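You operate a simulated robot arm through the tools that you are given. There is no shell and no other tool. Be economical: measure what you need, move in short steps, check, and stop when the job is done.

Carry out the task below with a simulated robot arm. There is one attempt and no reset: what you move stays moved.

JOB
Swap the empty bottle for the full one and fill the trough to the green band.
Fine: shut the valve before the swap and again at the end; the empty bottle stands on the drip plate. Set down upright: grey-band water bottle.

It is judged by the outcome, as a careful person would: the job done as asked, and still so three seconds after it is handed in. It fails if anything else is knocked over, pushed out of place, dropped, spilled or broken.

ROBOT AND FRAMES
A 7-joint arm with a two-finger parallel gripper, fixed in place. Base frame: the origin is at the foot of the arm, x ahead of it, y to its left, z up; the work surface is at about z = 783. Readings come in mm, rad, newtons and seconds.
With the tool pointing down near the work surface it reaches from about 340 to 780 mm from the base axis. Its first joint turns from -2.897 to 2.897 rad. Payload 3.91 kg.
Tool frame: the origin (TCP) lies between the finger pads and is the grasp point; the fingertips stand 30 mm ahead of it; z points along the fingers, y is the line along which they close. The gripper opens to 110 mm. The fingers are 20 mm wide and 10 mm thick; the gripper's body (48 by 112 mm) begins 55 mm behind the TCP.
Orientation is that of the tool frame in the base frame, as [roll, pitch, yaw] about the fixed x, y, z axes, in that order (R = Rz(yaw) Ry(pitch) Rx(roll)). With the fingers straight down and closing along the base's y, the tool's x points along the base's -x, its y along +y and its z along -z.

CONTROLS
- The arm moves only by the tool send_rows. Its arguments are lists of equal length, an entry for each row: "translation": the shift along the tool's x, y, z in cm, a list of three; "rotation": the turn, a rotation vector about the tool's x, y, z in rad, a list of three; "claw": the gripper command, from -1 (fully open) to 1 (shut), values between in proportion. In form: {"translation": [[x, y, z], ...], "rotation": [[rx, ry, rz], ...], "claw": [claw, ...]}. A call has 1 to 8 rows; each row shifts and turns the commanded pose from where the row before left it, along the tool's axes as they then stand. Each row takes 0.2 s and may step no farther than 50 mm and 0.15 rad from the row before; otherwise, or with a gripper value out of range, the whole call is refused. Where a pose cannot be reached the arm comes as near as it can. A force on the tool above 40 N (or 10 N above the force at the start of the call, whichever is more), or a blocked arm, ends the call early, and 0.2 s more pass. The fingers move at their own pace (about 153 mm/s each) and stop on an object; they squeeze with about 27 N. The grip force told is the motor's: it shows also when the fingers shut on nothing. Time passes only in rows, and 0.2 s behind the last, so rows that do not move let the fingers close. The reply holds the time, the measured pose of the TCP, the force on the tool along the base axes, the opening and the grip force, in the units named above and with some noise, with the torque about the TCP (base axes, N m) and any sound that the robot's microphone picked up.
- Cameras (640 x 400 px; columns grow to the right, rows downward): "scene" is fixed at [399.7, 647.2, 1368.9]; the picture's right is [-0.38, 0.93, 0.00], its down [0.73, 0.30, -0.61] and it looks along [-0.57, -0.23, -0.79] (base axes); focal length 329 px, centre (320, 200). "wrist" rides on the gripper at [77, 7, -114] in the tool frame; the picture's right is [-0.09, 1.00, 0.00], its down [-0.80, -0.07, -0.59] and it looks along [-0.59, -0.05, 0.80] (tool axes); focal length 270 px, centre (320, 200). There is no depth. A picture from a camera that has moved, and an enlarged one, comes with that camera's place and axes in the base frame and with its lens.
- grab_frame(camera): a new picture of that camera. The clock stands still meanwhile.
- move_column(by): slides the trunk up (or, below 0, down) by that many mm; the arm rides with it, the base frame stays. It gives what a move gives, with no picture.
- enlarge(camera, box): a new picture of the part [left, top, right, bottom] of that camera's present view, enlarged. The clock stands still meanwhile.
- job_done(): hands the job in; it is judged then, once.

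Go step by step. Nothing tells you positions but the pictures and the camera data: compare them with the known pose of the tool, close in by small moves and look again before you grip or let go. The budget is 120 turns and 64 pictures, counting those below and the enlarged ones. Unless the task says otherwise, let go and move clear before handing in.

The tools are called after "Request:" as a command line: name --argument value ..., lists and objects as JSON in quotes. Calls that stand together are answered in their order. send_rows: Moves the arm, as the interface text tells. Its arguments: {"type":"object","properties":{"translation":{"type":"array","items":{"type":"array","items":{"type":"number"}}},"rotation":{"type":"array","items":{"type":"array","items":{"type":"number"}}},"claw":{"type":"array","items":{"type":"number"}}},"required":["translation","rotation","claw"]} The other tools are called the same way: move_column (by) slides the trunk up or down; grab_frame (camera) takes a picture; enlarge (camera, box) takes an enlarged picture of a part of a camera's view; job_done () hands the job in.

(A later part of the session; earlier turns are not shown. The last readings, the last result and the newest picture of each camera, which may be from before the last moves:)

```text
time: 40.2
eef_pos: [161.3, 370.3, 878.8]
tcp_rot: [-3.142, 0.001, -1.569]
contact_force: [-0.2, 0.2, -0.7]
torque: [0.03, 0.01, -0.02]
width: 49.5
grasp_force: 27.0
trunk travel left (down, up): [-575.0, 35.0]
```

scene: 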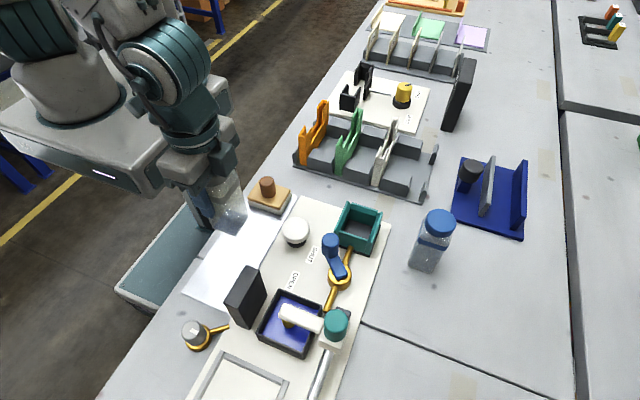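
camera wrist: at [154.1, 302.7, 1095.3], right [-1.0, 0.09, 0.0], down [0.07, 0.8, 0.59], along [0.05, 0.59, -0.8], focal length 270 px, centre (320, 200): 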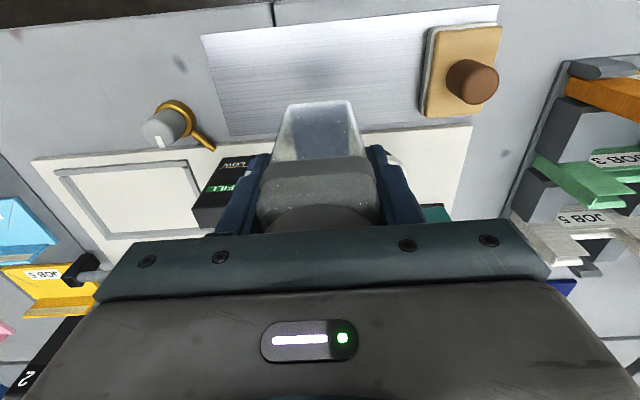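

Request:
send_rows --translation '[[0, 0, 0.2], [0, 0, 0.0]]' --rotation '[[0, 0, 0], [0, 0, 0]]' --claw '[1, 1]'

Request:
send_rows --translation '[[0, 0, 0.2], [0, 0, 0.0]]' --rotation '[[0, 0, 0], [0, 0, 0]]' --claw '[1, 1]'

Request:
enlarge --camera "scene" --box '[200, 180, 290, 280]'

```text
time: 40.8
eef_pos: [159.6, 371.1, 874.8]
tcp_rot: [3.141, -0.001, -1.569]
contact_force: [0.3, 0.1, -0.7]
torque: [-0.02, -0.04, 0.02]
width: 49.1
grasp_force: 27.5
trunk travel left (down, up): [-575.0, 35.0]
```

```text
time: 41.4
eef_pos: [160.4, 371.8, 872.3]
tcp_rot: [-3.141, 0.001, -1.569]
contact_force: [-0.4, -0.3, 0.8]
torque: [0.02, -0.01, -0.01]
width: 49.3
grasp_force: 27.1
trunk travel left (down, up): [-575.0, 35.0]
```

```text
4.00 times, centred on (245, 230) of scene
camera zoom: at [399.7, 647.2, 1368.9], right [-0.38, 0.93, 0.0], down [0.73, 0.3, -0.61], along [-0.57, -0.23, -0.79], focal length 1318 px, centre (620, 80)
```

zoom: 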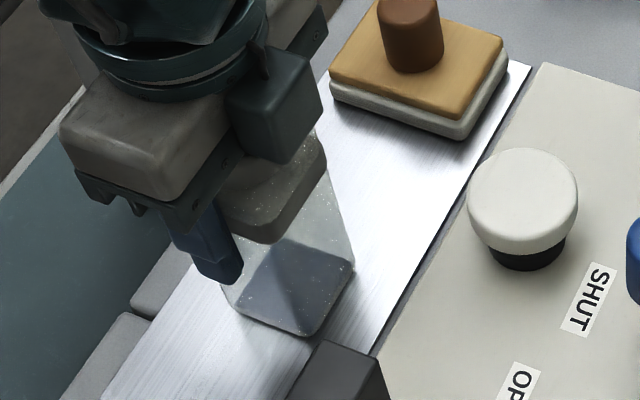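

Bottom is within several mm of the plate; continuing.

Request:
send_rows --translation '[[0, 0, 0.15], [0, 0, 0.15], [0, 0, 0.0]]' --rotation '[[0, 0, 0], [0, 0, 0], [0, 0, 0]]' --claw '[1, 1, 1]'

Request:
send_rows --translation '[[0, 0, 0.15], [0, 0, 0.15], [0, 0, 0.0]]' --rotation '[[0, 0, 0], [0, 0, 0], [0, 0, 0]]' --claw '[1, 1, 1]'

Request:
send_rows --translation '[[0, 0, 0.15], [0, 0, 0.15], [0, 0, 0.0]]' --rotation '[[0, 0, 0], [0, 0, 0], [0, 0, 0]]' --claw '[1, 1, 1]'

```text
time: 42.2
eef_pos: [160.0, 371.1, 872.1]
tcp_rot: [-3.14, 0.003, -1.568]
contact_force: [1.5, -2.4, 21.9]
torque: [-0.18, 0.04, -0.03]
width: 49.3
grasp_force: 27.0
trunk travel left (down, up): [-575.0, 35.0]
```

```text
time: 42.8
eef_pos: [160.4, 370.5, 870.2]
tcp_rot: [-3.14, 0.005, -1.569]
contact_force: [-1.4, -6.3, 23.5]
torque: [-0.4, 0.24, 0.01]
width: 49.3
grasp_force: 26.9
trunk travel left (down, up): [-575.0, 35.0]
stopped in row 3: the force on the tool passed its limit at 42 N (the readings are from after the stop); the commanded pose is now the measured one
```

```text
time: 43.2
eef_pos: [161.2, 372.0, 870.1]
tcp_rot: [-3.138, 0.009, -1.571]
contact_force: [-2.3, -7.1, 24.9]
torque: [-0.47, 0.36, 0.04]
width: 49.4
grasp_force: 27.2
trunk travel left (down, up): [-575.0, 35.0]
stopped in row 2: the force on the tool passed its limit at 43 N (the readings are from after the stop); the commanded pose is now the measured one
```

Contact with the plate at TCP z≈872. Easing 1.5 mm of preload, correcting the small tilt, then opening.

Request:
send_rows --translation '[[0, 0, -0.1], [0, 0, 0], [0, 0, 0]]' --rotation '[[-0.003, 0.008, 0], [0, 0, 0], [0, 0, 0]]' --claw '[1, 1, 1]'

```text
time: 44.0
eef_pos: [161.2, 372.1, 869.9]
tcp_rot: [3.141, -0.002, -1.568]
contact_force: [-1.8, -2.5, 13.9]
torque: [0.19, 0.03, 0.06]
width: 49.5
grasp_force: 27.4
trunk travel left (down, up): [-575.0, 35.0]
```

Request:
send_rows --translation '[[0, 0, -0.1], [0, 0, 0], [0, 0, 0], [0, 0, 0]]' --rotation '[[0, 0, 0], [0, 0, 0], [0, 0, 0], [0, 0, 0]]' --claw '[1, 1, -0.6, -0.6]'

Request:
send_rows --translation '[[0, 0, -3], [0, 0, -4], [0, 0, -4], [0, 0, -4], [0, 0, -3]]' --rotation '[[0, 0, 0], [0, 0, 0], [0, 0, 0], [0, 0, 0], [0, 0, 0]]' --claw '[-0.8, -0.8, -0.8, -0.8, -0.8]'

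Request:
grab_frame --camera "scene"

```text
time: 45.0
eef_pos: [161.7, 372.1, 871.4]
tcp_rot: [3.14, -0.004, -1.568]
contact_force: [0.3, -1.1, 2.4]
torque: [0.05, -0.02, 0.02]
width: 87.9
grasp_force: 0.0
trunk travel left (down, up): [-575.0, 35.0]
```

```text
time: 46.2
eef_pos: [159.7, 371.9, 1051.5]
tcp_rot: [-3.141, -0.001, -1.571]
contact_force: [0.2, 0.6, -0.5]
torque: [0.01, -0.02, -0.02]
width: 98.9
grasp_force: 0.1
trunk travel left (down, up): [-575.0, 35.0]
```

```text
29 pictures are left
```

scene: 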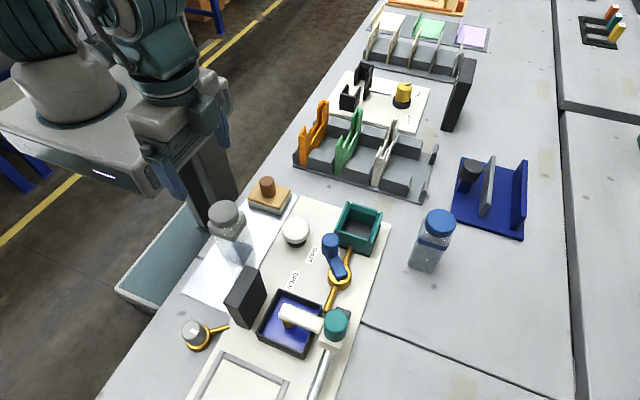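

Grey bottle stands upright on the plate. Now moving toward the full bottle at about (39, 719).

Request:
send_rows --translation '[[-4, 2, 0], [-4, 2, 0], [-4, 2, 0], [-4, 2, 0], [-4, 2, 0], [-4, 1.8, 0], [-3.6, 0, 0]]' --rotation '[[0, 0, 0], [0, 0, 0], [0, 0, 0], [0, 0, 0], [0, 0, 0], [0, 0, 0], [0, 0, 0]]' --claw '[-0.8, -0.8, -0.8, -0.8, -0.8, -0.8, -0.8]'

Request:
enlarge --camera "wrist" --box '[200, 60, 440, 230]'

```text
time: 47.8
eef_pos: [42.1, 650.8, 1051.3]
tcp_rot: [-3.142, -0.006, -1.567]
contact_force: [-0.1, 0.3, -0.8]
torque: [-0.01, -0.03, -0.02]
width: 99.2
grasp_force: 0.1
trunk travel left (down, up): [-575.0, 35.0]
```

```text
2.35 times, centred on (320, 145) of wrist
camera zoom: at [36.6, 574.2, 1165.4], right [-1.0, 0.09, 0.0], down [0.07, 0.8, 0.59], along [0.05, 0.59, -0.81], focal length 636 px, centre (320, 329)
```

zoom: 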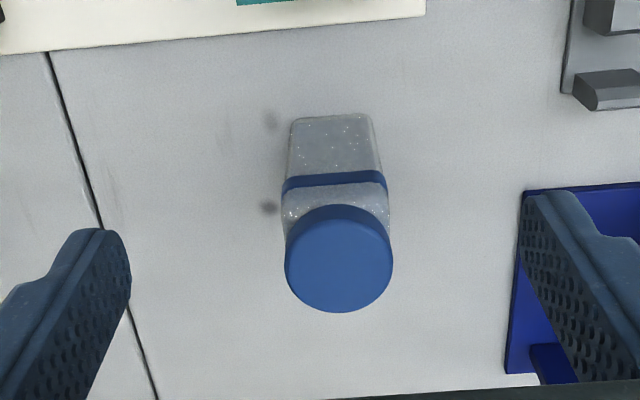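

Blue cap centre at (40, 717), aligned with the axes. Moving over and partly down, then checking.

Request:
send_rows --translation '[[-3.3, 0.2, 0], [-3.3, 0, 0], [0, 0, 3], [0, 0, 3], [0, 0, 3], [0, 0, 0]]' --rotation '[[0, 0, 0], [0, 0, 0], [0, 0, 0], [0, 0, 0], [0, 0, 0], [0, 0, 0]]' --claw '[-0.8, -0.8, -0.8, -0.8, -0.8, -0.8]'

Request:
grab_frame --camera "wrist"

```text
time: 49.2
eef_pos: [39.6, 715.8, 959.0]
tcp_rot: [3.141, -0.005, -1.569]
contact_force: [-0.8, 0.6, -0.3]
torque: [-0.01, 0.02, 0.02]
width: 99.2
grasp_force: 0.1
trunk travel left (down, up): [-575.0, 35.0]
```

```text
27 pictures are left
camera wrist: at [33.9, 637.8, 1073.0], right [-1.0, 0.09, 0.0], down [0.07, 0.8, 0.59], along [0.05, 0.59, -0.81], focal length 270 px, centre (320, 200)
```

wrist: 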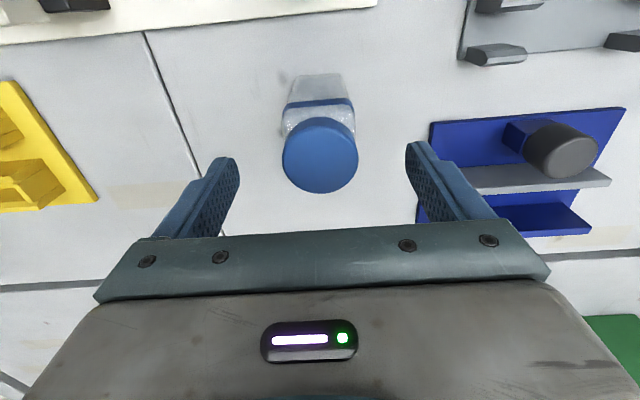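

Well centred. Lowering to z≈870 and gripping.

Request:
send_rows --translation '[[0, 0, 3], [0, 0, 3], [0, 0, 2.8], [0, 0, 0], [0, 0, 0], [0, 0, 0], [0, 0, 0]]' --rotation '[[0, 0.004, 0], [0, 0, 0], [0, 0, 0], [0, 0, 0], [0, 0, 0], [0, 0, 0], [0, 0, 0]]' --claw '[-0.8, -0.8, -0.8, -0.8, 1, 1, 1]'

Request:
send_rows --translation '[[0, 0, -0.5], [0, 0, -1.5], [0, 0, -3], [0, 0, 0]]' --rotation '[[0, 0, 0], [0, 0, 0], [0, 0, 0], [0, 0, 0]]' --claw '[1, 1, 1, 1]'

```text
time: 50.8
eef_pos: [41.5, 714.8, 871.0]
tcp_rot: [-3.141, -0.006, -1.57]
contact_force: [0.4, 0.4, 0.9]
torque: [0.1, -0.06, 0.0]
width: 50.0
grasp_force: 27.2
trunk travel left (down, up): [-575.0, 35.0]
```

```text
time: 51.8
eef_pos: [39.8, 717.3, 920.1]
tcp_rot: [3.141, -0.009, -1.571]
contact_force: [-0.6, -1.3, -3.2]
torque: [0.0, -0.01, -0.03]
width: 49.9
grasp_force: 27.0
trunk travel left (down, up): [-575.0, 35.0]
```

Full bottle held (≈3 N). Lifting and carrying it above the holder at about (40, 581).

Request:
send_rows --translation '[[0, 0, -3], [0, 0, -3], [3, 0, 0], [3.5, 0, 0], [3.5, 0, 0], [3.5, 0, 0], [0, 0, 0]]' --rotation '[[0, -0.008, 0], [0, 0, 0], [0, 0, 0], [0, 0, 0], [0, 0, 0], [0, 0, 0], [0, 0, 0]]' --claw '[1, 1, 1, 1, 1, 1, 1]'

Request:
enlarge --camera "scene" --box '[300, 150, 420, 270]'

Request:
enlarge --camera "wrist" --box '[220, 20, 420, 220]'

```text
time: 53.4
eef_pos: [42.8, 580.3, 981.5]
tcp_rot: [-3.141, 0.0, -1.569]
contact_force: [-0.5, 0.0, -3.4]
torque: [-0.04, 0.03, 0.02]
width: 50.0
grasp_force: 26.8
trunk travel left (down, up): [-575.0, 35.0]
```

```text
3.33 times, centred on (360, 210) of scene
camera zoom: at [399.7, 647.2, 1368.9], right [-0.38, 0.93, 0.0], down [0.73, 0.3, -0.61], along [-0.57, -0.23, -0.79], focal length 1098 px, centre (187, 167)
```

zoom: 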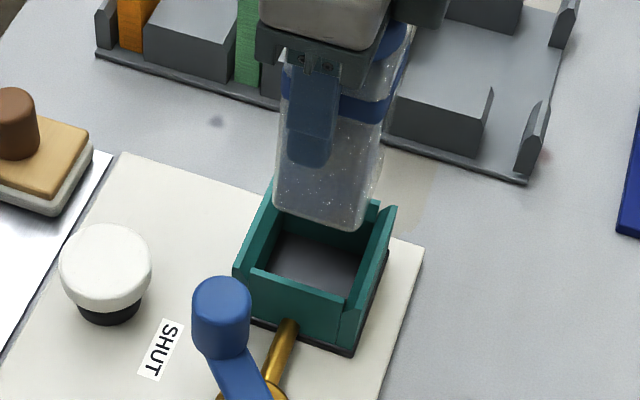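

```text
2.00 times, centred on (320, 120) of wrist
camera zoom: at [35.6, 502.8, 1095.5], right [-1.0, 0.09, 0.0], down [0.07, 0.8, 0.59], along [0.05, 0.59, -0.8], focal length 541 px, centre (320, 360)
```

zoom: 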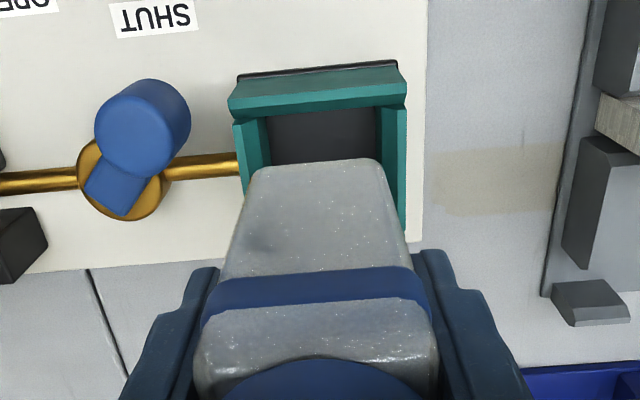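

Bottle is above the holder. Reading the settled pose, then I'll compare bottle and holder closely before lowering.

Request:
send_rows --translation '[[0, 0, 2], [0, 0, 2], [0, 0, 0], [0, 0, 0]]' --rotation '[[0, 0, 0], [0, 0, 0], [0, 0, 0], [0, 0, 0]]' --claw '[1, 1, 1, 1]'

Request:
send_rows --translation '[[0, 0, 0], [0, 0, 0]]' --rotation '[[0, 0, 0], [0, 0, 0]]' --claw '[1, 1]'

Request:
enlarge --camera "wrist" --box '[260, 60, 400, 180]'

Request:
enlarge --camera "scene" --box '[320, 180, 410, 260]'

```text
time: 54.4
eef_pos: [40.4, 580.8, 941.2]
tcp_rot: [3.141, 0.001, -1.569]
contact_force: [0.0, 0.2, -3.4]
torque: [0.0, -0.01, -0.02]
width: 49.8
grasp_force: 27.3
trunk travel left (down, up): [-575.0, 35.0]
```

```text
time: 55.0
eef_pos: [41.2, 581.0, 941.1]
tcp_rot: [-3.141, 0.001, -1.569]
contact_force: [-0.2, 0.6, -3.6]
torque: [-0.02, -0.04, 0.0]
width: 49.9
grasp_force: 27.3
trunk travel left (down, up): [-575.0, 35.0]
```

```text
3.33 times, centred on (330, 120) of wrist
camera zoom: at [34.6, 503.0, 1055.4], right [-1.0, 0.09, 0.0], down [0.07, 0.8, 0.59], along [0.05, 0.59, -0.8], focal length 901 px, centre (287, 467)
```

zoom: 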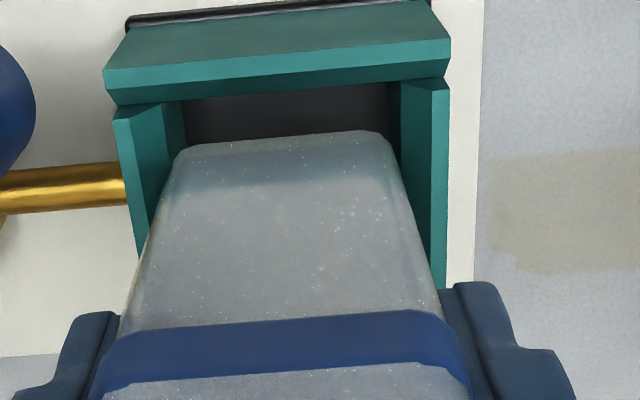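

```text
5.00 times, centred on (365, 220) of scene
camera zoom: at [399.7, 647.2, 1368.9], right [-0.38, 0.93, 0.0], down [0.73, 0.3, -0.61], along [-0.57, -0.23, -0.79], focal length 1647 px, centre (95, 100)
```

zoom: 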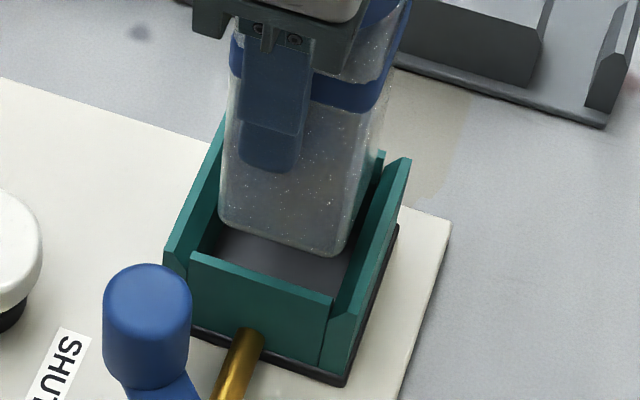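

Holder centre computes to (40.5, 583), rim z≈846; bottle is centred at about (40.6, 584.5). Shifting 1 mm in -y and lowering gently.

Request:
send_rows --translation '[[0.1, 0, 0], [0, 0, 0.8], [0, 0, 0.8], [0, 0, 0]]' --rotation '[[0, 0, 0], [0, 0, 0], [0, 0, 0], [0, 0, 0]]' --claw '[1, 1, 1, 1]'

Request:
send_rows --translation '[[0, 0, 0.8], [0, 0, 0.8], [0, 0, 0]]' --rotation '[[0, 0, 0], [0, 0, 0], [0, 0, 0]]' --claw '[1, 1, 1]'

Request:
enlarge --camera "scene" --box '[320, 180, 410, 260]'

```text
time: 56.0
eef_pos: [40.7, 579.8, 925.5]
tcp_rot: [3.141, 0.0, -1.569]
contact_force: [0.2, 0.6, -3.3]
torque: [-0.02, -0.02, -0.04]
width: 49.9
grasp_force: 26.7
trunk travel left (down, up): [-575.0, 35.0]
```

```text
time: 56.8
eef_pos: [41.1, 579.8, 908.2]
tcp_rot: [-3.142, 0.001, -1.569]
contact_force: [-0.3, -0.5, -2.6]
torque: [-0.06, 0.04, 0.02]
width: 49.9
grasp_force: 26.8
trunk travel left (down, up): [-575.0, 35.0]
```

```text
5.00 times, centred on (365, 220) of scene
camera zoom: at [399.7, 647.2, 1368.9], right [-0.38, 0.93, 0.0], down [0.73, 0.3, -0.61], along [-0.57, -0.23, -0.79], focal length 1647 px, centre (95, 100)
```

zoom: 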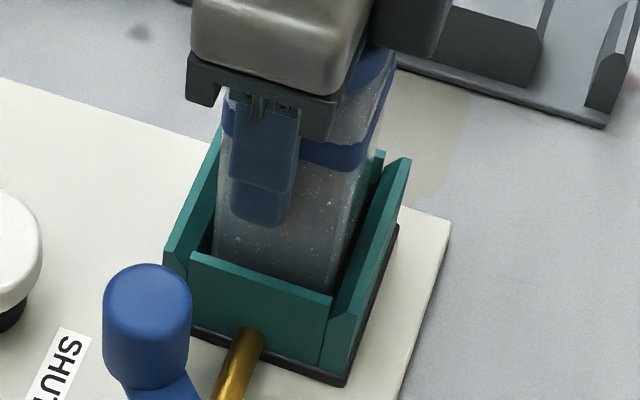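

Sliding in freely. Continuing to seat it.

Request:
send_rows --translation '[[0, 0, 0.8], [0, 0, 0.5], [0, 0, 0]]' --rotation '[[0, 0, 0], [0, 0, 0], [0, 0, 0]]' --claw '[1, 1, 1]'

Request:
send_rows --translation '[[0, 0, 0.2], [0, 0, 0.1], [0, 0, 0]]' --rotation '[[0, 0, 0], [0, 0, 0], [0, 0, 0]]' --claw '[1, 1, 1]'

```text
time: 57.6
eef_pos: [40.6, 579.1, 895.7]
tcp_rot: [3.141, 0.001, -1.57]
contact_force: [-0.3, 0.0, -3.1]
torque: [-0.03, -0.01, -0.02]
width: 49.9
grasp_force: 27.0
trunk travel left (down, up): [-575.0, 35.0]
```

```text
time: 58.4
eef_pos: [40.7, 579.7, 893.1]
tcp_rot: [-3.14, 0.0, -1.57]
contact_force: [0.6, -0.6, -3.3]
torque: [-0.01, 0.0, 0.02]
width: 49.9
grasp_force: 27.0
trunk travel left (down, up): [-575.0, 35.0]
```

Request:
send_rows --translation '[[0, 0, 0.15], [0, 0, 0.1], [0, 0, 0]]' --rotation '[[0, 0, 0], [0, 0, 0], [0, 0, 0]]' --claw '[1, 1, 1]'

Request:
send_rows --translation '[[0, 0, 0.15], [0, 0, 0]]' --rotation '[[0, 0, 0], [0, 0, 0]]' --claw '[1, 1]'

```text
time: 59.2
eef_pos: [40.9, 580.3, 891.2]
tcp_rot: [3.141, 0.001, -1.569]
contact_force: [0.9, 0.3, -0.8]
torque: [-0.01, -0.11, 0.02]
width: 50.0
grasp_force: 26.9
trunk travel left (down, up): [-575.0, 35.0]
```

```text
time: 59.8
eef_pos: [40.4, 579.0, 890.6]
tcp_rot: [3.142, 0.001, -1.569]
contact_force: [0.1, 0.1, 11.9]
torque: [-0.35, -0.18, -0.01]
width: 49.7
grasp_force: 27.4
trunk travel left (down, up): [-575.0, 35.0]
```

Seated at the expected height. Releasing and rising, then checking the gauge to confirm the valve is shut.

Request:
send_rows --translation '[[0, 0, -0.1], [0, 0, 0], [0, 0, 0], [0, 0, -3], [0, 0, -4], [0, 0, -4], [0, 0, -4]]' --rotation '[[0, 0, 0], [0, 0, 0], [0, 0, 0], [0, 0, 0], [0, 0, 0], [0, 0, 0], [0, 0, 0]]' --claw '[1, -0.6, -0.6, -0.6, -0.6, -0.6, -0.6]'

Request:
grab_frame --camera "scene"

```text
time: 61.4
eef_pos: [40.2, 577.8, 1039.6]
tcp_rot: [3.139, 0.0, -1.569]
contact_force: [1.0, 0.2, -0.1]
torque: [0.02, -0.02, 0.03]
width: 88.1
grasp_force: 0.1
trunk travel left (down, up): [-575.0, 35.0]
```

```text
21 pictures are left
```

scene: 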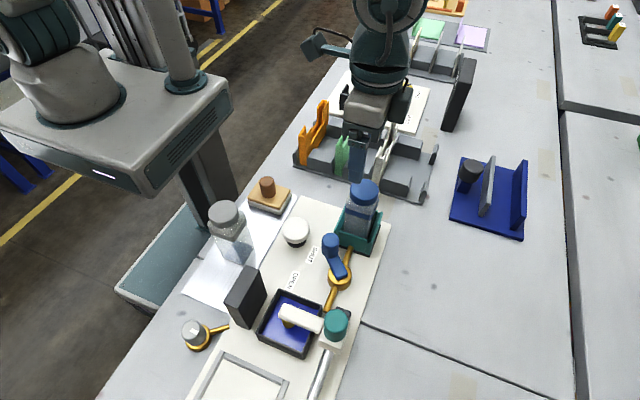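

Full bottle is in the holder. Checking the gauge with the valve shut before opening.

Request:
send_rows --translation '[[3.5, 0, 0], [3.5, -3, 0], [3.4, -3.5, 0], [3.4, -3.5, 0], [0, -3.5, 2], [0, -1.5, 2], [0, 0, 0]]' --rotation '[[0, 0, 0], [0, 0, 0], [0, 0, 0], [0, 0, 0], [0, 0, 0], [0, 0, 0], [0, 0, 0]]' --claw '[-0.6, -0.6, -0.6, -0.6, 0, 0, 0]'

Request:
enlarge --camera "wrist" --box '[200, 30, 380, 200]'

```text
time: 63.0
eef_pos: [190.6, 441.7, 1003.4]
tcp_rot: [-3.141, 0.001, -1.568]
contact_force: [0.1, -0.5, 0.3]
torque: [-0.01, -0.03, 0.0]
width: 54.9
grasp_force: 0.1
trunk travel left (down, up): [-575.0, 35.0]
```

```text
2.35 times, centred on (290, 115) of wrist
camera zoom: at [184.6, 364.8, 1116.4], right [-1.0, 0.09, 0.0], down [0.07, 0.8, 0.6], along [0.05, 0.59, -0.8], focal length 636 px, centre (391, 400)
```

zoom: 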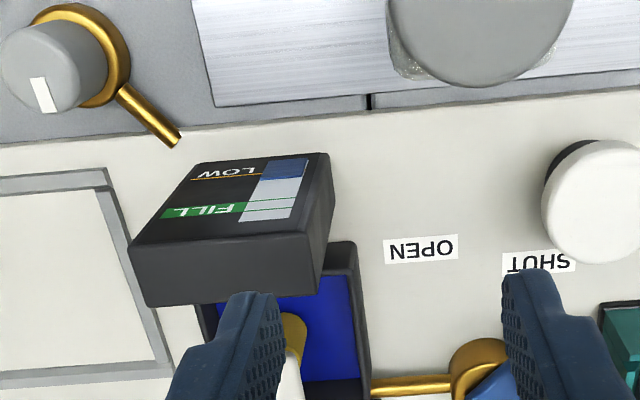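

Gauge unchanged just at LOW, so the valve is indeed shut. Now turning the tool and going to the knob at (114, 555).

Request:
send_rows --translation '[[0, 0, 0], [0, 0, 0], [0, 0, 0], [0, 0, 0], [0, 0, 0], [-4.4, -0.87, 0], [-4.5, -0.85, 0], [-4.5, -0.85, 0]]' --rotation '[[0, 0, -0.15], [0, 0, -0.15], [0, 0, -0.15], [0, 0, -0.15], [0, 0, -0.15], [0, 0, -0.034], [0, 0, 0], [0, 0, 0]]' --claw '[0, 0, 0, 0, 0, 0, 0, 0]'

Request:
send_rows --translation '[[0, 0, 3], [0, 0, 0]]' --rotation '[[0, 0, 0], [0, 0, 0]]' --claw '[0, 0]'

Request:
enlarge --camera "wrist" --box '[220, 40, 460, 220]'

```text
time: 64.8
eef_pos: [114.5, 554.2, 998.1]
tcp_rot: [-3.141, 0.001, -0.784]
contact_force: [0.1, 0.0, 0.4]
torque: [-0.01, -0.02, 0.03]
width: 54.9
grasp_force: 0.1
trunk travel left (down, up): [-575.0, 35.0]
```

```text
time: 65.4
eef_pos: [117.5, 555.2, 969.3]
tcp_rot: [-3.14, 0.001, -0.786]
contact_force: [-0.4, 0.0, -0.2]
torque: [0.0, 0.0, -0.02]
width: 55.1
grasp_force: 0.1
trunk travel left (down, up): [-575.0, 35.0]
```

```text
2.22 times, centred on (340, 130) of wrist
camera zoom: at [167.5, 495.8, 1082.9], right [-0.77, -0.64, 0.0], down [-0.52, 0.62, 0.6], along [-0.38, 0.46, -0.8], focal length 601 px, centre (276, 356)
```

zoom: 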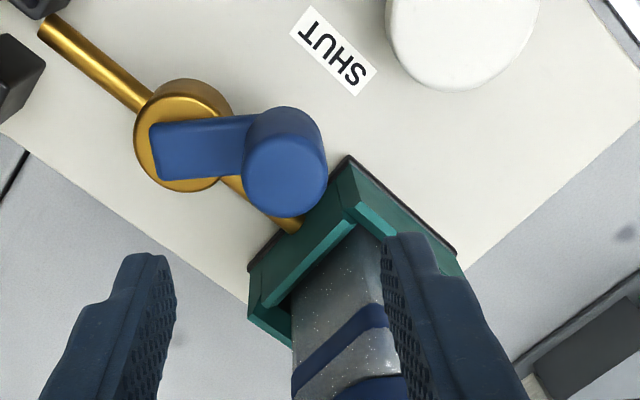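

Knob at (115.5, 554); aligned. Descend and grip.

Request:
send_rows --translation '[[0, 0.15, 4], [0, 0, 4], [0, 0, 2], [0, 0, 0], [0, 0, 0], [0, 0, 0]]' --rotation '[[0, 0, 0], [0, 0, 0], [0, 0, 0], [0, 0, 0], [0, 0, 0], [0, 0, 0]]' --claw '[0, 0, 0, 1, 1, 1]'

```text
time: 66.8
eef_pos: [113.6, 552.8, 868.0]
tcp_rot: [3.141, 0.001, -0.786]
contact_force: [2.1, 4.1, -1.8]
torque: [-0.56, 0.14, 0.07]
width: 31.6
grasp_force: 45.3
trunk travel left (down, up): [-575.0, 35.0]
```

Gripped. Opening along the arc, then swinging straight back to learn the fill rate.

Request:
send_rows --translation '[[1.18, -0.12, 0], [1.11, -0.43, 0], [0.96, -0.72, 0], [0.72, -0.96, 0], [0.43, -1.11, 0]]' --rotation '[[0, 0, 0], [0, 0, 0], [0, 0, 0], [0, 0, 0], [0, 0, 0]]' --claw '[1, 1, 1, 1, 1]'

```text
time: 67.9
eef_pos: [165.1, 531.0, 869.1]
tcp_rot: [3.129, -0.019, -0.79]
contact_force: [6.2, -19.2, 16.1]
torque: [0.05, 0.04, 0.06]
width: 29.5
grasp_force: 45.1
trunk travel left (down, up): [-575.0, 35.0]
stopped in row 5: the force on the tool passed its limit at 55 N (the readings are from after the stop); the commanded pose is now the measured one
```

It stopped on force with the TCP at (165, 531), off the expected arc; looking.

Request:
enlarge --camera "wrist" --box '[200, 40, 440, 230]'

```text
2.11 times, centred on (320, 135) of wrist
camera zoom: at [214.5, 474.3, 984.0], right [-0.77, -0.64, 0.01], down [-0.52, 0.63, 0.58], along [-0.38, 0.44, -0.81], focal length 569 px, centre (320, 337)
```

zoom: 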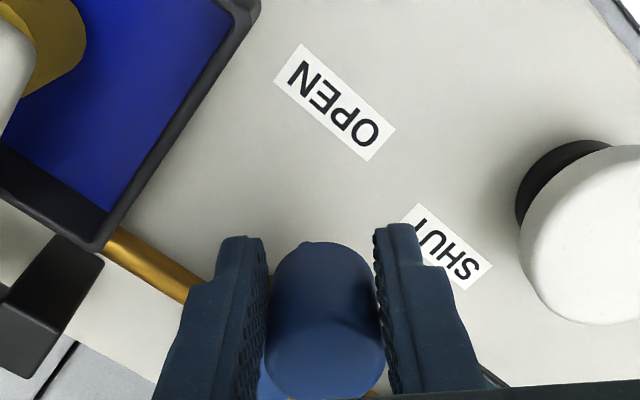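

The knob slipped back in the fingers; lever is at about -78°, partly open. I'll recentre on the knob, regrip and shut.

Request:
send_rows --translation '[[0, 0, 0], [-1.4, -0.14, 0], [0, 0, 0], [0, 0, 0]]' --rotation '[[0, 0, 0], [0.0126, -0.019, 0], [0, 0, 0], [0, 0, 0]]' --claw '[0.1, 0.1, 1, 1]'

```text
time: 68.9
eef_pos: [150.7, 546.3, 866.0]
tcp_rot: [-3.141, 0.005, -0.785]
contact_force: [-2.6, -5.2, -3.3]
torque: [-0.35, -0.48, 0.13]
width: 31.2
grasp_force: 45.2
trunk travel left (down, up): [-575.0, 35.0]
```

Request:
send_rows --translation '[[-0.5, 0.6, 0], [-0.5, 0.6, 0], [-0.7, 0.35, 0], [-0.7, 0.35, 0], [-0.75, 0.1, 0], [-0.75, 0.1, 0]]' --rotation '[[0, 0, 0], [0, 0, 0], [0, 0, 0], [0, 0, 0], [0, 0, 0], [0, 0, 0]]' --claw '[1, 1, 1, 1, 1, 1]'

Request:
enlarge --camera "wrist" --box '[200, 40, 440, 230]'

```text
time: 70.3
eef_pos: [109.3, 559.4, 865.8]
tcp_rot: [3.141, 0.008, -0.783]
contact_force: [7.3, 12.4, -3.4]
torque: [-0.02, -0.47, 0.21]
width: 27.6
grasp_force: 44.6
trunk travel left (down, up): [-575.0, 35.0]
```

```text
2.11 times, centred on (320, 135) of wrist
camera zoom: at [159.9, 500.5, 979.7], right [-0.77, -0.64, 0.0], down [-0.51, 0.61, 0.6], along [-0.39, 0.46, -0.8], focal length 569 px, centre (320, 337)
```

zoom: 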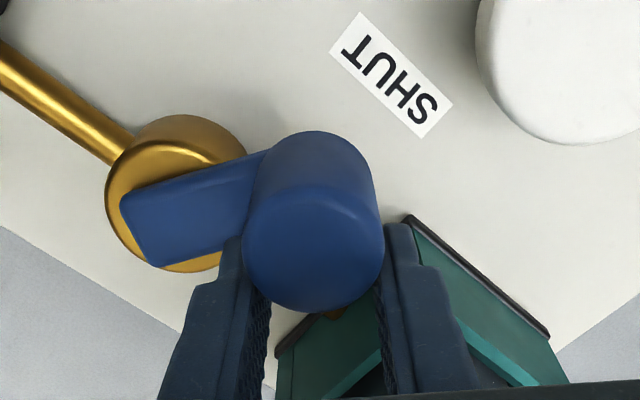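

Lever is at about -130°, a bit short of the stop. I'll slip the open fingers off sideways, close, and push it home.

Request:
send_rows --translation '[[0, 0, 0], [2.2, 0, 0], [2.2, 0, 0], [0, 0, 0], [0, 0, 0], [-1.2, 0, 0], [-0.5, 0, 0], [0, 0, 0]]' --rotation '[[0, 0, 0], [0, 0, 0], [0, 0, 0], [0, 0, 0], [0, 0, 0], [0, 0, 0], [0, 0, 0], [0, 0, 0]]' --claw '[0, 0, 0, 1, 1, 1, 1, 1]'

Request:
send_rows --translation '[[-0.3, 0, 0], [0, 0, 0]]' --rotation '[[0, 0, 0], [0, 0, 0]]' --claw '[1, 1]'

```text
time: 72.1
eef_pos: [132.2, 536.7, 867.1]
tcp_rot: [3.139, 0.002, -0.788]
contact_force: [14.0, -27.2, 2.4]
torque: [0.11, 0.05, 0.1]
width: 0.0
grasp_force: 27.5
trunk travel left (down, up): [-575.0, 35.0]
```

```text
time: 72.5
eef_pos: [132.3, 536.7, 865.6]
tcp_rot: [3.138, -0.01, -0.787]
contact_force: [17.1, -19.6, 9.4]
torque: [0.15, 0.08, 0.04]
width: 0.1
grasp_force: 27.3
trunk travel left (down, up): [-575.0, 35.0]
stopped in row 1: the force on the tool passed its limit at 43 N (the readings are from after the stop); the commanded pose is now the measured one
```

Shut at the stop again. Moving out along the tool x axis to read the gauge.

Request:
send_rows --translation '[[1, 0, 0], [0, 0, -4.8], [0, 0, -4.8], [0, 0, -4.8], [4.8, 0, 0], [4.8, 0.1, 0], [4.8, 0.1, 0], [4.5, 0.1, 0]]' --rotation '[[0.003, -0.01, 0], [0, 0, 0], [0, 0, 0], [0, 0, 0], [0, 0, 0], [0, 0, 0], [0, 0, 0], [0, 0, 0]]' --claw '[1, 1, 1, 1, 0, 0, 0, 0]'

Request:
enlarge --camera "wrist" --box '[230, 80, 430, 220]'

```text
time: 74.3
eef_pos: [266.8, 396.7, 1007.5]
tcp_rot: [-3.141, 0.004, -0.785]
contact_force: [0.8, -0.7, -0.5]
torque: [0.01, -0.02, -0.01]
width: 55.3
grasp_force: 0.1
trunk travel left (down, up): [-575.0, 35.0]
```

```text
2.86 times, centred on (330, 150) of wrist
camera zoom: at [317.9, 336.5, 1121.3], right [-0.77, -0.64, 0.0], down [-0.51, 0.61, 0.6], along [-0.39, 0.46, -0.8], focal length 772 px, centre (291, 343)
```

zoom: 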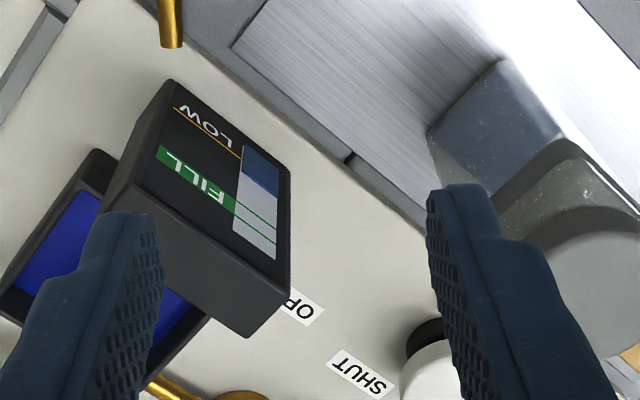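

Level has risen from about 0.30 to 0.38 of the column; FILL band is about 0.69–0.83. Rate is modest, so I'll open it again longer. Returning to the knob.

Request:
send_rows --translation '[[-4.7, -0.1, 0], [-4.7, -0.1, 0], [-4.7, -0.1, 0], [-4.7, 0, 0], [-2.9, 0, 4], [0, 0, 4.9], [0, 0, 4.9], [0, 0, 0]]' --rotation '[[0, 0, 0], [0, 0, 0], [0, 0, 0], [0, 0, 0], [0, 0, 0], [0, 0, 0], [0, 0, 0], [0, 0, 0]]' --claw '[0, 0, 0, 0, 0, 0, 0, 0]'

Request:
send_rows --translation '[[0, 0, 0], [0, 0, 0], [0, 0, 0]]' --rotation '[[0, 0, 0], [0, 0, 0], [0, 0, 0]]' --claw '[1, 1, 1]'

```text
time: 76.1
eef_pos: [113.6, 553.3, 871.9]
tcp_rot: [3.141, 0.005, -0.785]
contact_force: [1.3, -0.1, 0.1]
torque: [-0.02, -0.05, 0.01]
width: 55.0
grasp_force: 0.1
trunk travel left (down, up): [-575.0, 35.0]
```

```text
time: 76.9
eef_pos: [114.7, 554.1, 871.7]
tcp_rot: [-3.141, 0.005, -0.786]
contact_force: [1.9, 1.9, -6.6]
torque: [0.74, -0.39, 0.08]
width: 31.5
grasp_force: 45.3
trunk travel left (down, up): [-575.0, 35.0]
```

Request:
send_rows --translation '[[0.6, -0.06, 0], [0.6, -0.06, 0], [0.55, -0.2, 0], [0.55, -0.22, 0], [0.48, -0.36, 0], [0.48, -0.36, 0]]' --rotation '[[0, 0, 0], [0, 0, 0], [0, 0, 0], [0, 0, 0], [0, 0, 0], [0, 0, 0]]' --claw '[1, 1, 1, 1, 1, 1]'

Request:
enlarge --camera "wrist" --box '[200, 40, 440, 230]'

```text
time: 78.3
eef_pos: [145.1, 535.1, 871.0]
tcp_rot: [3.139, 0.002, -0.78]
contact_force: [-17.1, -19.6, 2.1]
torque: [-0.4, -0.39, 0.79]
width: 31.4
grasp_force: 45.3
trunk travel left (down, up): [-575.0, 35.0]
```

```text
2.11 times, centred on (320, 135) of wrist
camera zoom: at [195.7, 476.1, 985.4], right [-0.76, -0.64, 0.0], down [-0.52, 0.62, 0.6], along [-0.39, 0.45, -0.8], focal length 569 px, centre (320, 337)
```

zoom: 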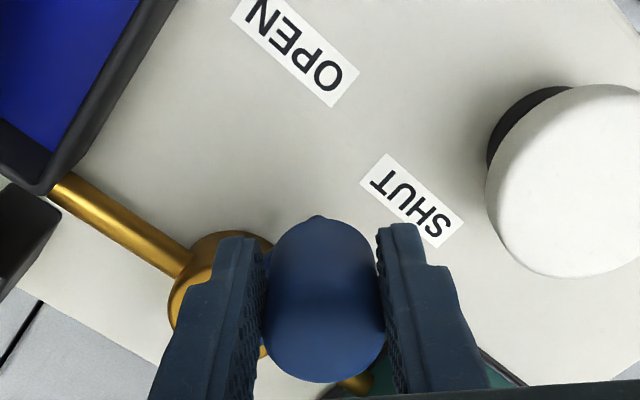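

Lever at about -99°. Recentring the grip and swinging on to OPEN.

Request:
send_rows --translation '[[0, 0, 0], [-0.65, 0, 0], [0, 0, 0], [0, 0, 0], [0.47, -0.55, 0], [0.47, -0.55, 0], [0.3, -0.6, 0], [0.29, -0.6, 0]]' --rotation '[[0, 0, 0], [0, 0, 0], [0, 0, 0], [0, 0, 0], [0, 0, 0], [0, 0, 0], [0, 0, 0], [0, 0, 0]]' --claw '[0.2, 0.2, 1, 1, 1, 1, 1, 1]'

```text
time: 80.1
eef_pos: [171.5, 547.6, 872.1]
tcp_rot: [3.142, 0.005, -0.784]
contact_force: [-7.1, -19.6, -0.2]
torque: [-0.39, -0.05, 0.69]
width: 30.7
grasp_force: 45.1
trunk travel left (down, up): [-575.0, 35.0]
```

Valve open. Releasing and moving to the gauge view.

Request:
send_rows --translation '[[0, 0, 0], [0, 0, -4.5], [0, 0, -4.5], [0, 0, -4.5], [4.4, 1, 0], [4.4, 1, 0], [4.4, 1, 0], [4.2, 0.9, 0]]' --rotation '[[0, 0, 0], [0, 0, 0], [0, 0, 0], [0, 0, 0], [0, 0, 0], [0, 0, 0], [0, 0, 0], [0, 0, 0]]' --claw '[0, 0, 0, 0, 0, 0, 0, 0]'

Request:
enlarge --camera "wrist" --box '[260, 90, 360, 180]'

```text
time: 81.9
eef_pos: [267.7, 396.6, 1006.3]
tcp_rot: [3.141, 0.004, -0.786]
contact_force: [-0.9, -0.1, 0.3]
torque: [0.04, -0.02, 0.0]
width: 54.9
grasp_force: 0.1
trunk travel left (down, up): [-575.0, 35.0]
```

```text
4.44 times, centred on (310, 135) of wrist
camera zoom: at [318.4, 336.9, 1119.3], right [-0.77, -0.64, 0.0], down [-0.51, 0.61, 0.6], along [-0.39, 0.46, -0.8], focal length 1201 px, centre (364, 489)
```

zoom: 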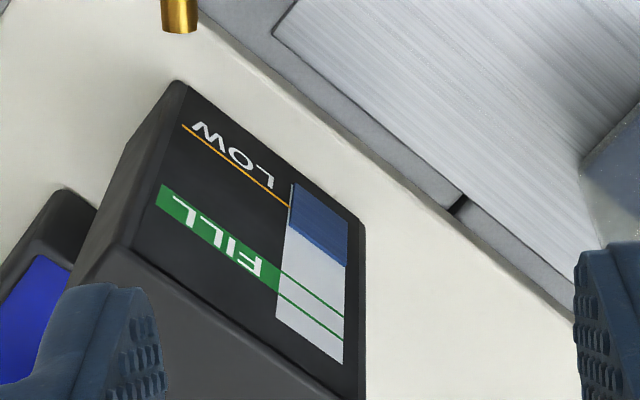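

Valve is open; letting time pass and re-reading from the same pose.

Request:
send_rows --translation '[[0, 0, 0], [0, 0, 0], [0, 0, 0], [0, 0, 0], [0, 0, 0], [0, 0, 0], [0, 0, 0], [0, 0, 0]]' --rotation '[[0, 0, 0], [0, 0, 0], [0, 0, 0], [0, 0, 0], [0, 0, 0], [0, 0, 0], [0, 0, 0], [0, 0, 0]]' --claw '[0, 0, 0, 0, 0, 0, 0, 0]'

Request:
enlarge --camera "wrist" --box '[260, 90, 360, 180]'

```text
time: 83.7
eef_pos: [265.9, 397.6, 1004.2]
tcp_rot: [-3.141, 0.005, -0.785]
contact_force: [-0.3, 0.1, -0.3]
torque: [-0.03, 0.01, 0.01]
width: 55.0
grasp_force: 0.1
trunk travel left (down, up): [-575.0, 35.0]
```

```text
4.44 times, centred on (310, 135) of wrist
camera zoom: at [317.9, 338.1, 1119.0], right [-0.77, -0.64, 0.0], down [-0.51, 0.61, 0.6], along [-0.39, 0.46, -0.8], focal length 1201 px, centre (364, 489)
```

zoom: 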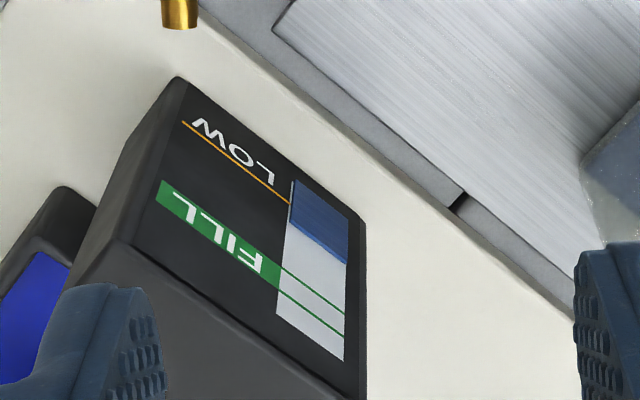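

The level is not moving although the lever should be open. Checking lever and rig.

Request:
enlarge --camera "scene" --box '[230, 170, 410, 310]'

```text
2.86 times, centred on (320, 240) of scene
camera zoom: at [399.7, 647.2, 1368.9], right [-0.38, 0.93, 0.0], down [0.73, 0.3, -0.61], along [-0.57, -0.23, -0.79], focal length 941 px, centre (320, 86)
```

zoom: 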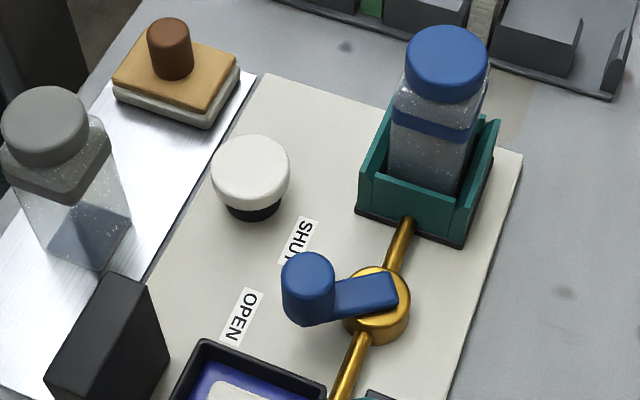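

Lever is as open as at the start. I'll wait a few seconds more and re-read.

Request:
send_rows --translation '[[0, 0, 0], [0, 0, 0], [0, 0, 0], [0, 0, 0], [0, 0, 0], [0, 0, 0], [0, 0, 0], [0, 0, 0]]' --rotation '[[0, 0, 0], [0, 0, 0], [0, 0, 0], [0, 0, 0], [0, 0, 0], [0, 0, 0], [0, 0, 0], [0, 0, 0]]' --claw '[0, 0, 0, 0, 0, 0, 0, 0]'

Request:
send_rows --translation '[[0, 0, 0], [0, 0, 0], [0, 0, 0], [0, 0, 0], [0, 0, 0]]' --rotation '[[0, 0, 0], [0, 0, 0], [0, 0, 0], [0, 0, 0], [0, 0, 0]]' --claw '[0, 0, 0, 0, 0]'

Request:
enlarge --camera "wrist" --box '[260, 90, 360, 180]'

```text
time: 85.5
eef_pos: [266.3, 397.7, 1005.2]
tcp_rot: [3.141, 0.005, -0.786]
contact_force: [-0.6, -0.1, -0.2]
torque: [0.02, -0.03, -0.01]
width: 55.0
grasp_force: 0.1
trunk travel left (down, up): [-575.0, 35.0]
```

```text
time: 86.7
eef_pos: [267.5, 397.8, 1006.4]
tcp_rot: [-3.141, 0.005, -0.786]
contact_force: [0.0, 0.2, 0.5]
torque: [0.03, -0.02, 0.0]
width: 55.1
grasp_force: 0.1
trunk travel left (down, up): [-575.0, 35.0]
```

```text
4.44 times, centred on (310, 135) of wrist
camera zoom: at [317.9, 338.1, 1119.0], right [-0.77, -0.64, 0.0], down [-0.51, 0.61, 0.6], along [-0.39, 0.46, -0.8], focal length 1201 px, centre (364, 489)
```

zoom: 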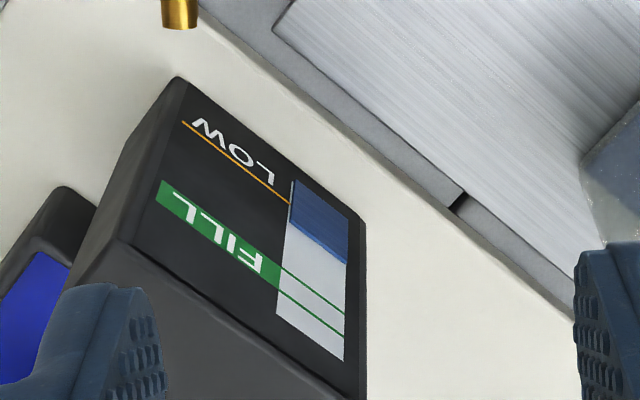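

No visible change in 3 s; the flow may just be slow. I'll wait longer and read with a tighter zoom.

Request:
send_rows --translation '[[0, 0, 0], [0, 0, 0], [0, 0, 0], [0, 0, 0], [0, 0, 0], [0, 0, 0], [0, 0, 0], [0, 0, 0]]' --rotation '[[0, 0, 0], [0, 0, 0], [0, 0, 0], [0, 0, 0], [0, 0, 0], [0, 0, 0], [0, 0, 0], [0, 0, 0]]' --claw '[0, 0, 0, 0, 0, 0, 0, 0]'

Request:
send_rows --translation '[[0, 0, 0], [0, 0, 0], [0, 0, 0], [0, 0, 0], [0, 0, 0], [0, 0, 0], [0, 0, 0], [0, 0, 0]]' --rotation '[[0, 0, 0], [0, 0, 0], [0, 0, 0], [0, 0, 0], [0, 0, 0], [0, 0, 0], [0, 0, 0], [0, 0, 0]]' --claw '[0, 0, 0, 0, 0, 0, 0, 0]'

Request:
send_rows --translation '[[0, 0, 0], [0, 0, 0], [0, 0, 0], [0, 0, 0], [0, 0, 0], [0, 0, 0], [0, 0, 0], [0, 0, 0]]' --rotation '[[0, 0, 0], [0, 0, 0], [0, 0, 0], [0, 0, 0], [0, 0, 0], [0, 0, 0], [0, 0, 0], [0, 0, 0]]' --claw '[0, 0, 0, 0, 0, 0, 0, 0]'

Request:
enlarge --camera "wrist" --box '[260, 90, 360, 180]'

```text
time: 88.5
eef_pos: [266.9, 398.5, 1006.5]
tcp_rot: [3.141, 0.005, -0.784]
contact_force: [-0.2, 0.2, 1.0]
torque: [-0.04, -0.02, -0.01]
width: 54.9
grasp_force: 0.2
trunk travel left (down, up): [-575.0, 35.0]
```

```text
time: 90.3
eef_pos: [267.2, 398.1, 1004.7]
tcp_rot: [3.141, 0.006, -0.784]
contact_force: [0.4, -0.3, -0.3]
torque: [0.0, 0.01, -0.03]
width: 54.9
grasp_force: 0.1
trunk travel left (down, up): [-575.0, 35.0]
```

```text
time: 92.1
eef_pos: [266.5, 397.2, 1005.4]
tcp_rot: [3.141, 0.005, -0.786]
contact_force: [-0.2, 0.4, 0.4]
torque: [0.0, 0.02, 0.0]
width: 54.9
grasp_force: 0.1
trunk travel left (down, up): [-575.0, 35.0]
```

```text
4.44 times, centred on (310, 135) of wrist
camera zoom: at [317.9, 338.1, 1119.0], right [-0.77, -0.64, 0.0], down [-0.51, 0.61, 0.6], along [-0.39, 0.46, -0.8], focal length 1201 px, centre (364, 489)
```

zoom: 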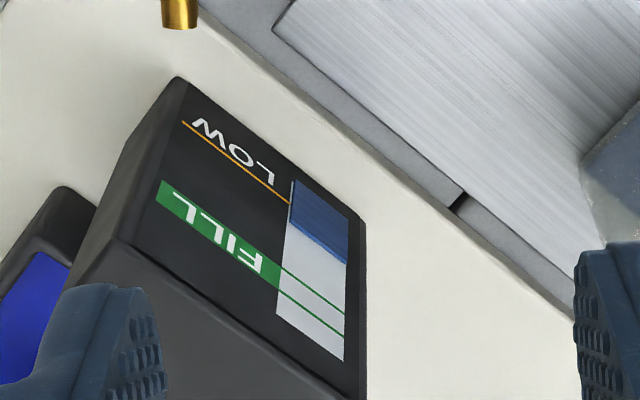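

The level is static, so at this lever angle nothing flows. The labels sit about 20° inside the stop on the SHUT side, so the OPEN stop may be ~15° further than the lever's present spot; I'll push it on to its stop.

Request:
send_rows --translation '[[-4.6, 0, 0], [-4.6, 0, 0], [-4.6, 0, 0], [-4.5, 0, 0], [0, 0, 4.5], [0, 0, 4.5], [0, 0, 4.5], [0, 0, 0]]' --rotation '[[0, 0, 0], [0, 0, 0], [0, 0, 0], [0, 0, 0], [0, 0, 0], [0, 0, 0], [0, 0, 0], [0, 0, 0]]' --claw '[1, 1, 1, 1, 1, 1, 1, 1]'

Request:
send_rows --translation '[[0.22, -0.98, 0], [0.1, -0.5, 0], [0.06, -0.3, 0], [0, 0, 0]]' --rotation '[[0, 0, 0], [0, 0, 0], [0, 0, 0], [0, 0, 0]]' --claw '[1, 1, 1, 1]'

```text
time: 93.9
eef_pos: [136.2, 525.1, 871.1]
tcp_rot: [-3.141, 0.006, -0.784]
contact_force: [-0.2, 1.0, -0.4]
torque: [0.0, 0.0, -0.01]
width: 0.2
grasp_force: 27.0
trunk travel left (down, up): [-575.0, 35.0]
```

```text
time: 94.9
eef_pos: [151.3, 536.8, 871.5]
tcp_rot: [-3.141, 0.004, -0.786]
contact_force: [0.5, -2.4, -0.1]
torque: [-0.01, 0.03, -0.05]
width: 0.0
grasp_force: 26.8
trunk travel left (down, up): [-575.0, 35.0]
```

Request:
send_rows --translation '[[0.03, -0.3, 0], [0, 0, 0]]' --rotation '[[0, 0, 0], [0, 0, 0]]' --claw '[1, 1]'

Request:
send_rows --translation '[[0.0, -0.4, 0], [0, 0, 0]]' --rotation '[[0, 0, 0], [0, 0, 0]]' --claw '[1, 1]'

Request:
send_rows --translation '[[0.0, -0.4, 0], [0, 0, 0]]' --rotation '[[0, 0, 0], [0, 0, 0]]' --claw '[1, 1]'

```text
time: 95.5
eef_pos: [151.4, 536.2, 871.0]
tcp_rot: [3.139, 0.006, -0.783]
contact_force: [-10.1, -11.8, 1.4]
torque: [-0.03, -0.01, -0.1]
width: 0.1
grasp_force: 27.0
trunk travel left (down, up): [-575.0, 35.0]
```

```text
time: 96.1
eef_pos: [152.2, 537.4, 871.3]
tcp_rot: [3.137, 0.005, -0.783]
contact_force: [-25.9, -29.6, 1.1]
torque: [-0.02, -0.01, -0.26]
width: 0.0
grasp_force: 27.7
trunk travel left (down, up): [-575.0, 35.0]
```

```text
time: 96.5
eef_pos: [151.8, 537.3, 870.0]
tcp_rot: [3.128, 0.0, -0.778]
contact_force: [-20.5, -17.5, 12.4]
torque: [0.04, -0.17, -0.13]
width: 0.2
grasp_force: 27.0
trunk travel left (down, up): [-575.0, 35.0]
stopped in row 2: the force on the tool passed its limit at 52 N (the readings are from after the stop); the commanded pose is now the measured one
```

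That is a hard stop, so the valve is fully open. Looking closely at the bottle, pipe and trough for another cause.

Request:
send_rows --translation '[[0, 0.8, 0], [0, 0, -4.5], [0, 0, -4.5], [0, 0, -4.5], [4.6, 0, 0], [4.6, 0, 0], [4.6, 0, 0], [4.3, 0, 0]]' --rotation '[[0.013, 0, -0.005], [0, 0, 0], [0, 0, 0], [0, 0, 0], [0, 0, 0], [0, 0, 0], [0, 0, 0], [0, 0, 0]]' --claw '[1, 1, 1, 1, 0, 0, 0, 0]'

Request:
enlarge --camera "scene" --box '[330, 170, 400, 250]'

Request:
enlarge --camera "wrist" --box '[220, 80, 420, 220]'

```text
time: 98.3
eef_pos: [280.2, 407.8, 1006.3]
tcp_rot: [-3.139, 0.003, -0.776]
contact_force: [-0.4, 0.7, -1.8]
torque: [0.06, -0.03, -0.01]
width: 55.0
grasp_force: 0.0
trunk travel left (down, up): [-575.0, 35.0]
```

```text
5.00 times, centred on (365, 210) of scene
camera zoom: at [399.7, 647.2, 1368.9], right [-0.38, 0.93, 0.0], down [0.73, 0.3, -0.61], along [-0.57, -0.23, -0.79], focal length 1647 px, centre (95, 150)
```

zoom: 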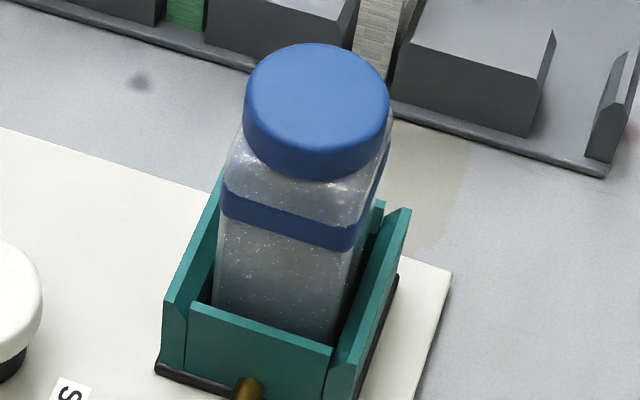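

```text
2.86 times, centred on (320, 150) of wrist
camera zoom: at [332.1, 348.8, 1118.8], right [-0.76, -0.65, 0.0], down [-0.52, 0.61, 0.6], along [-0.39, 0.46, -0.8], focal length 772 px, centre (320, 343)
```

zoom: 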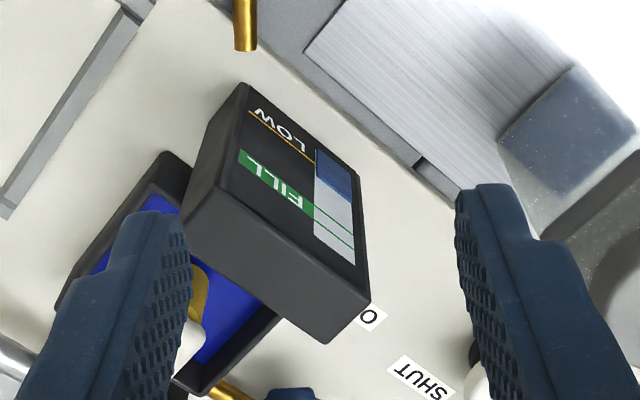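

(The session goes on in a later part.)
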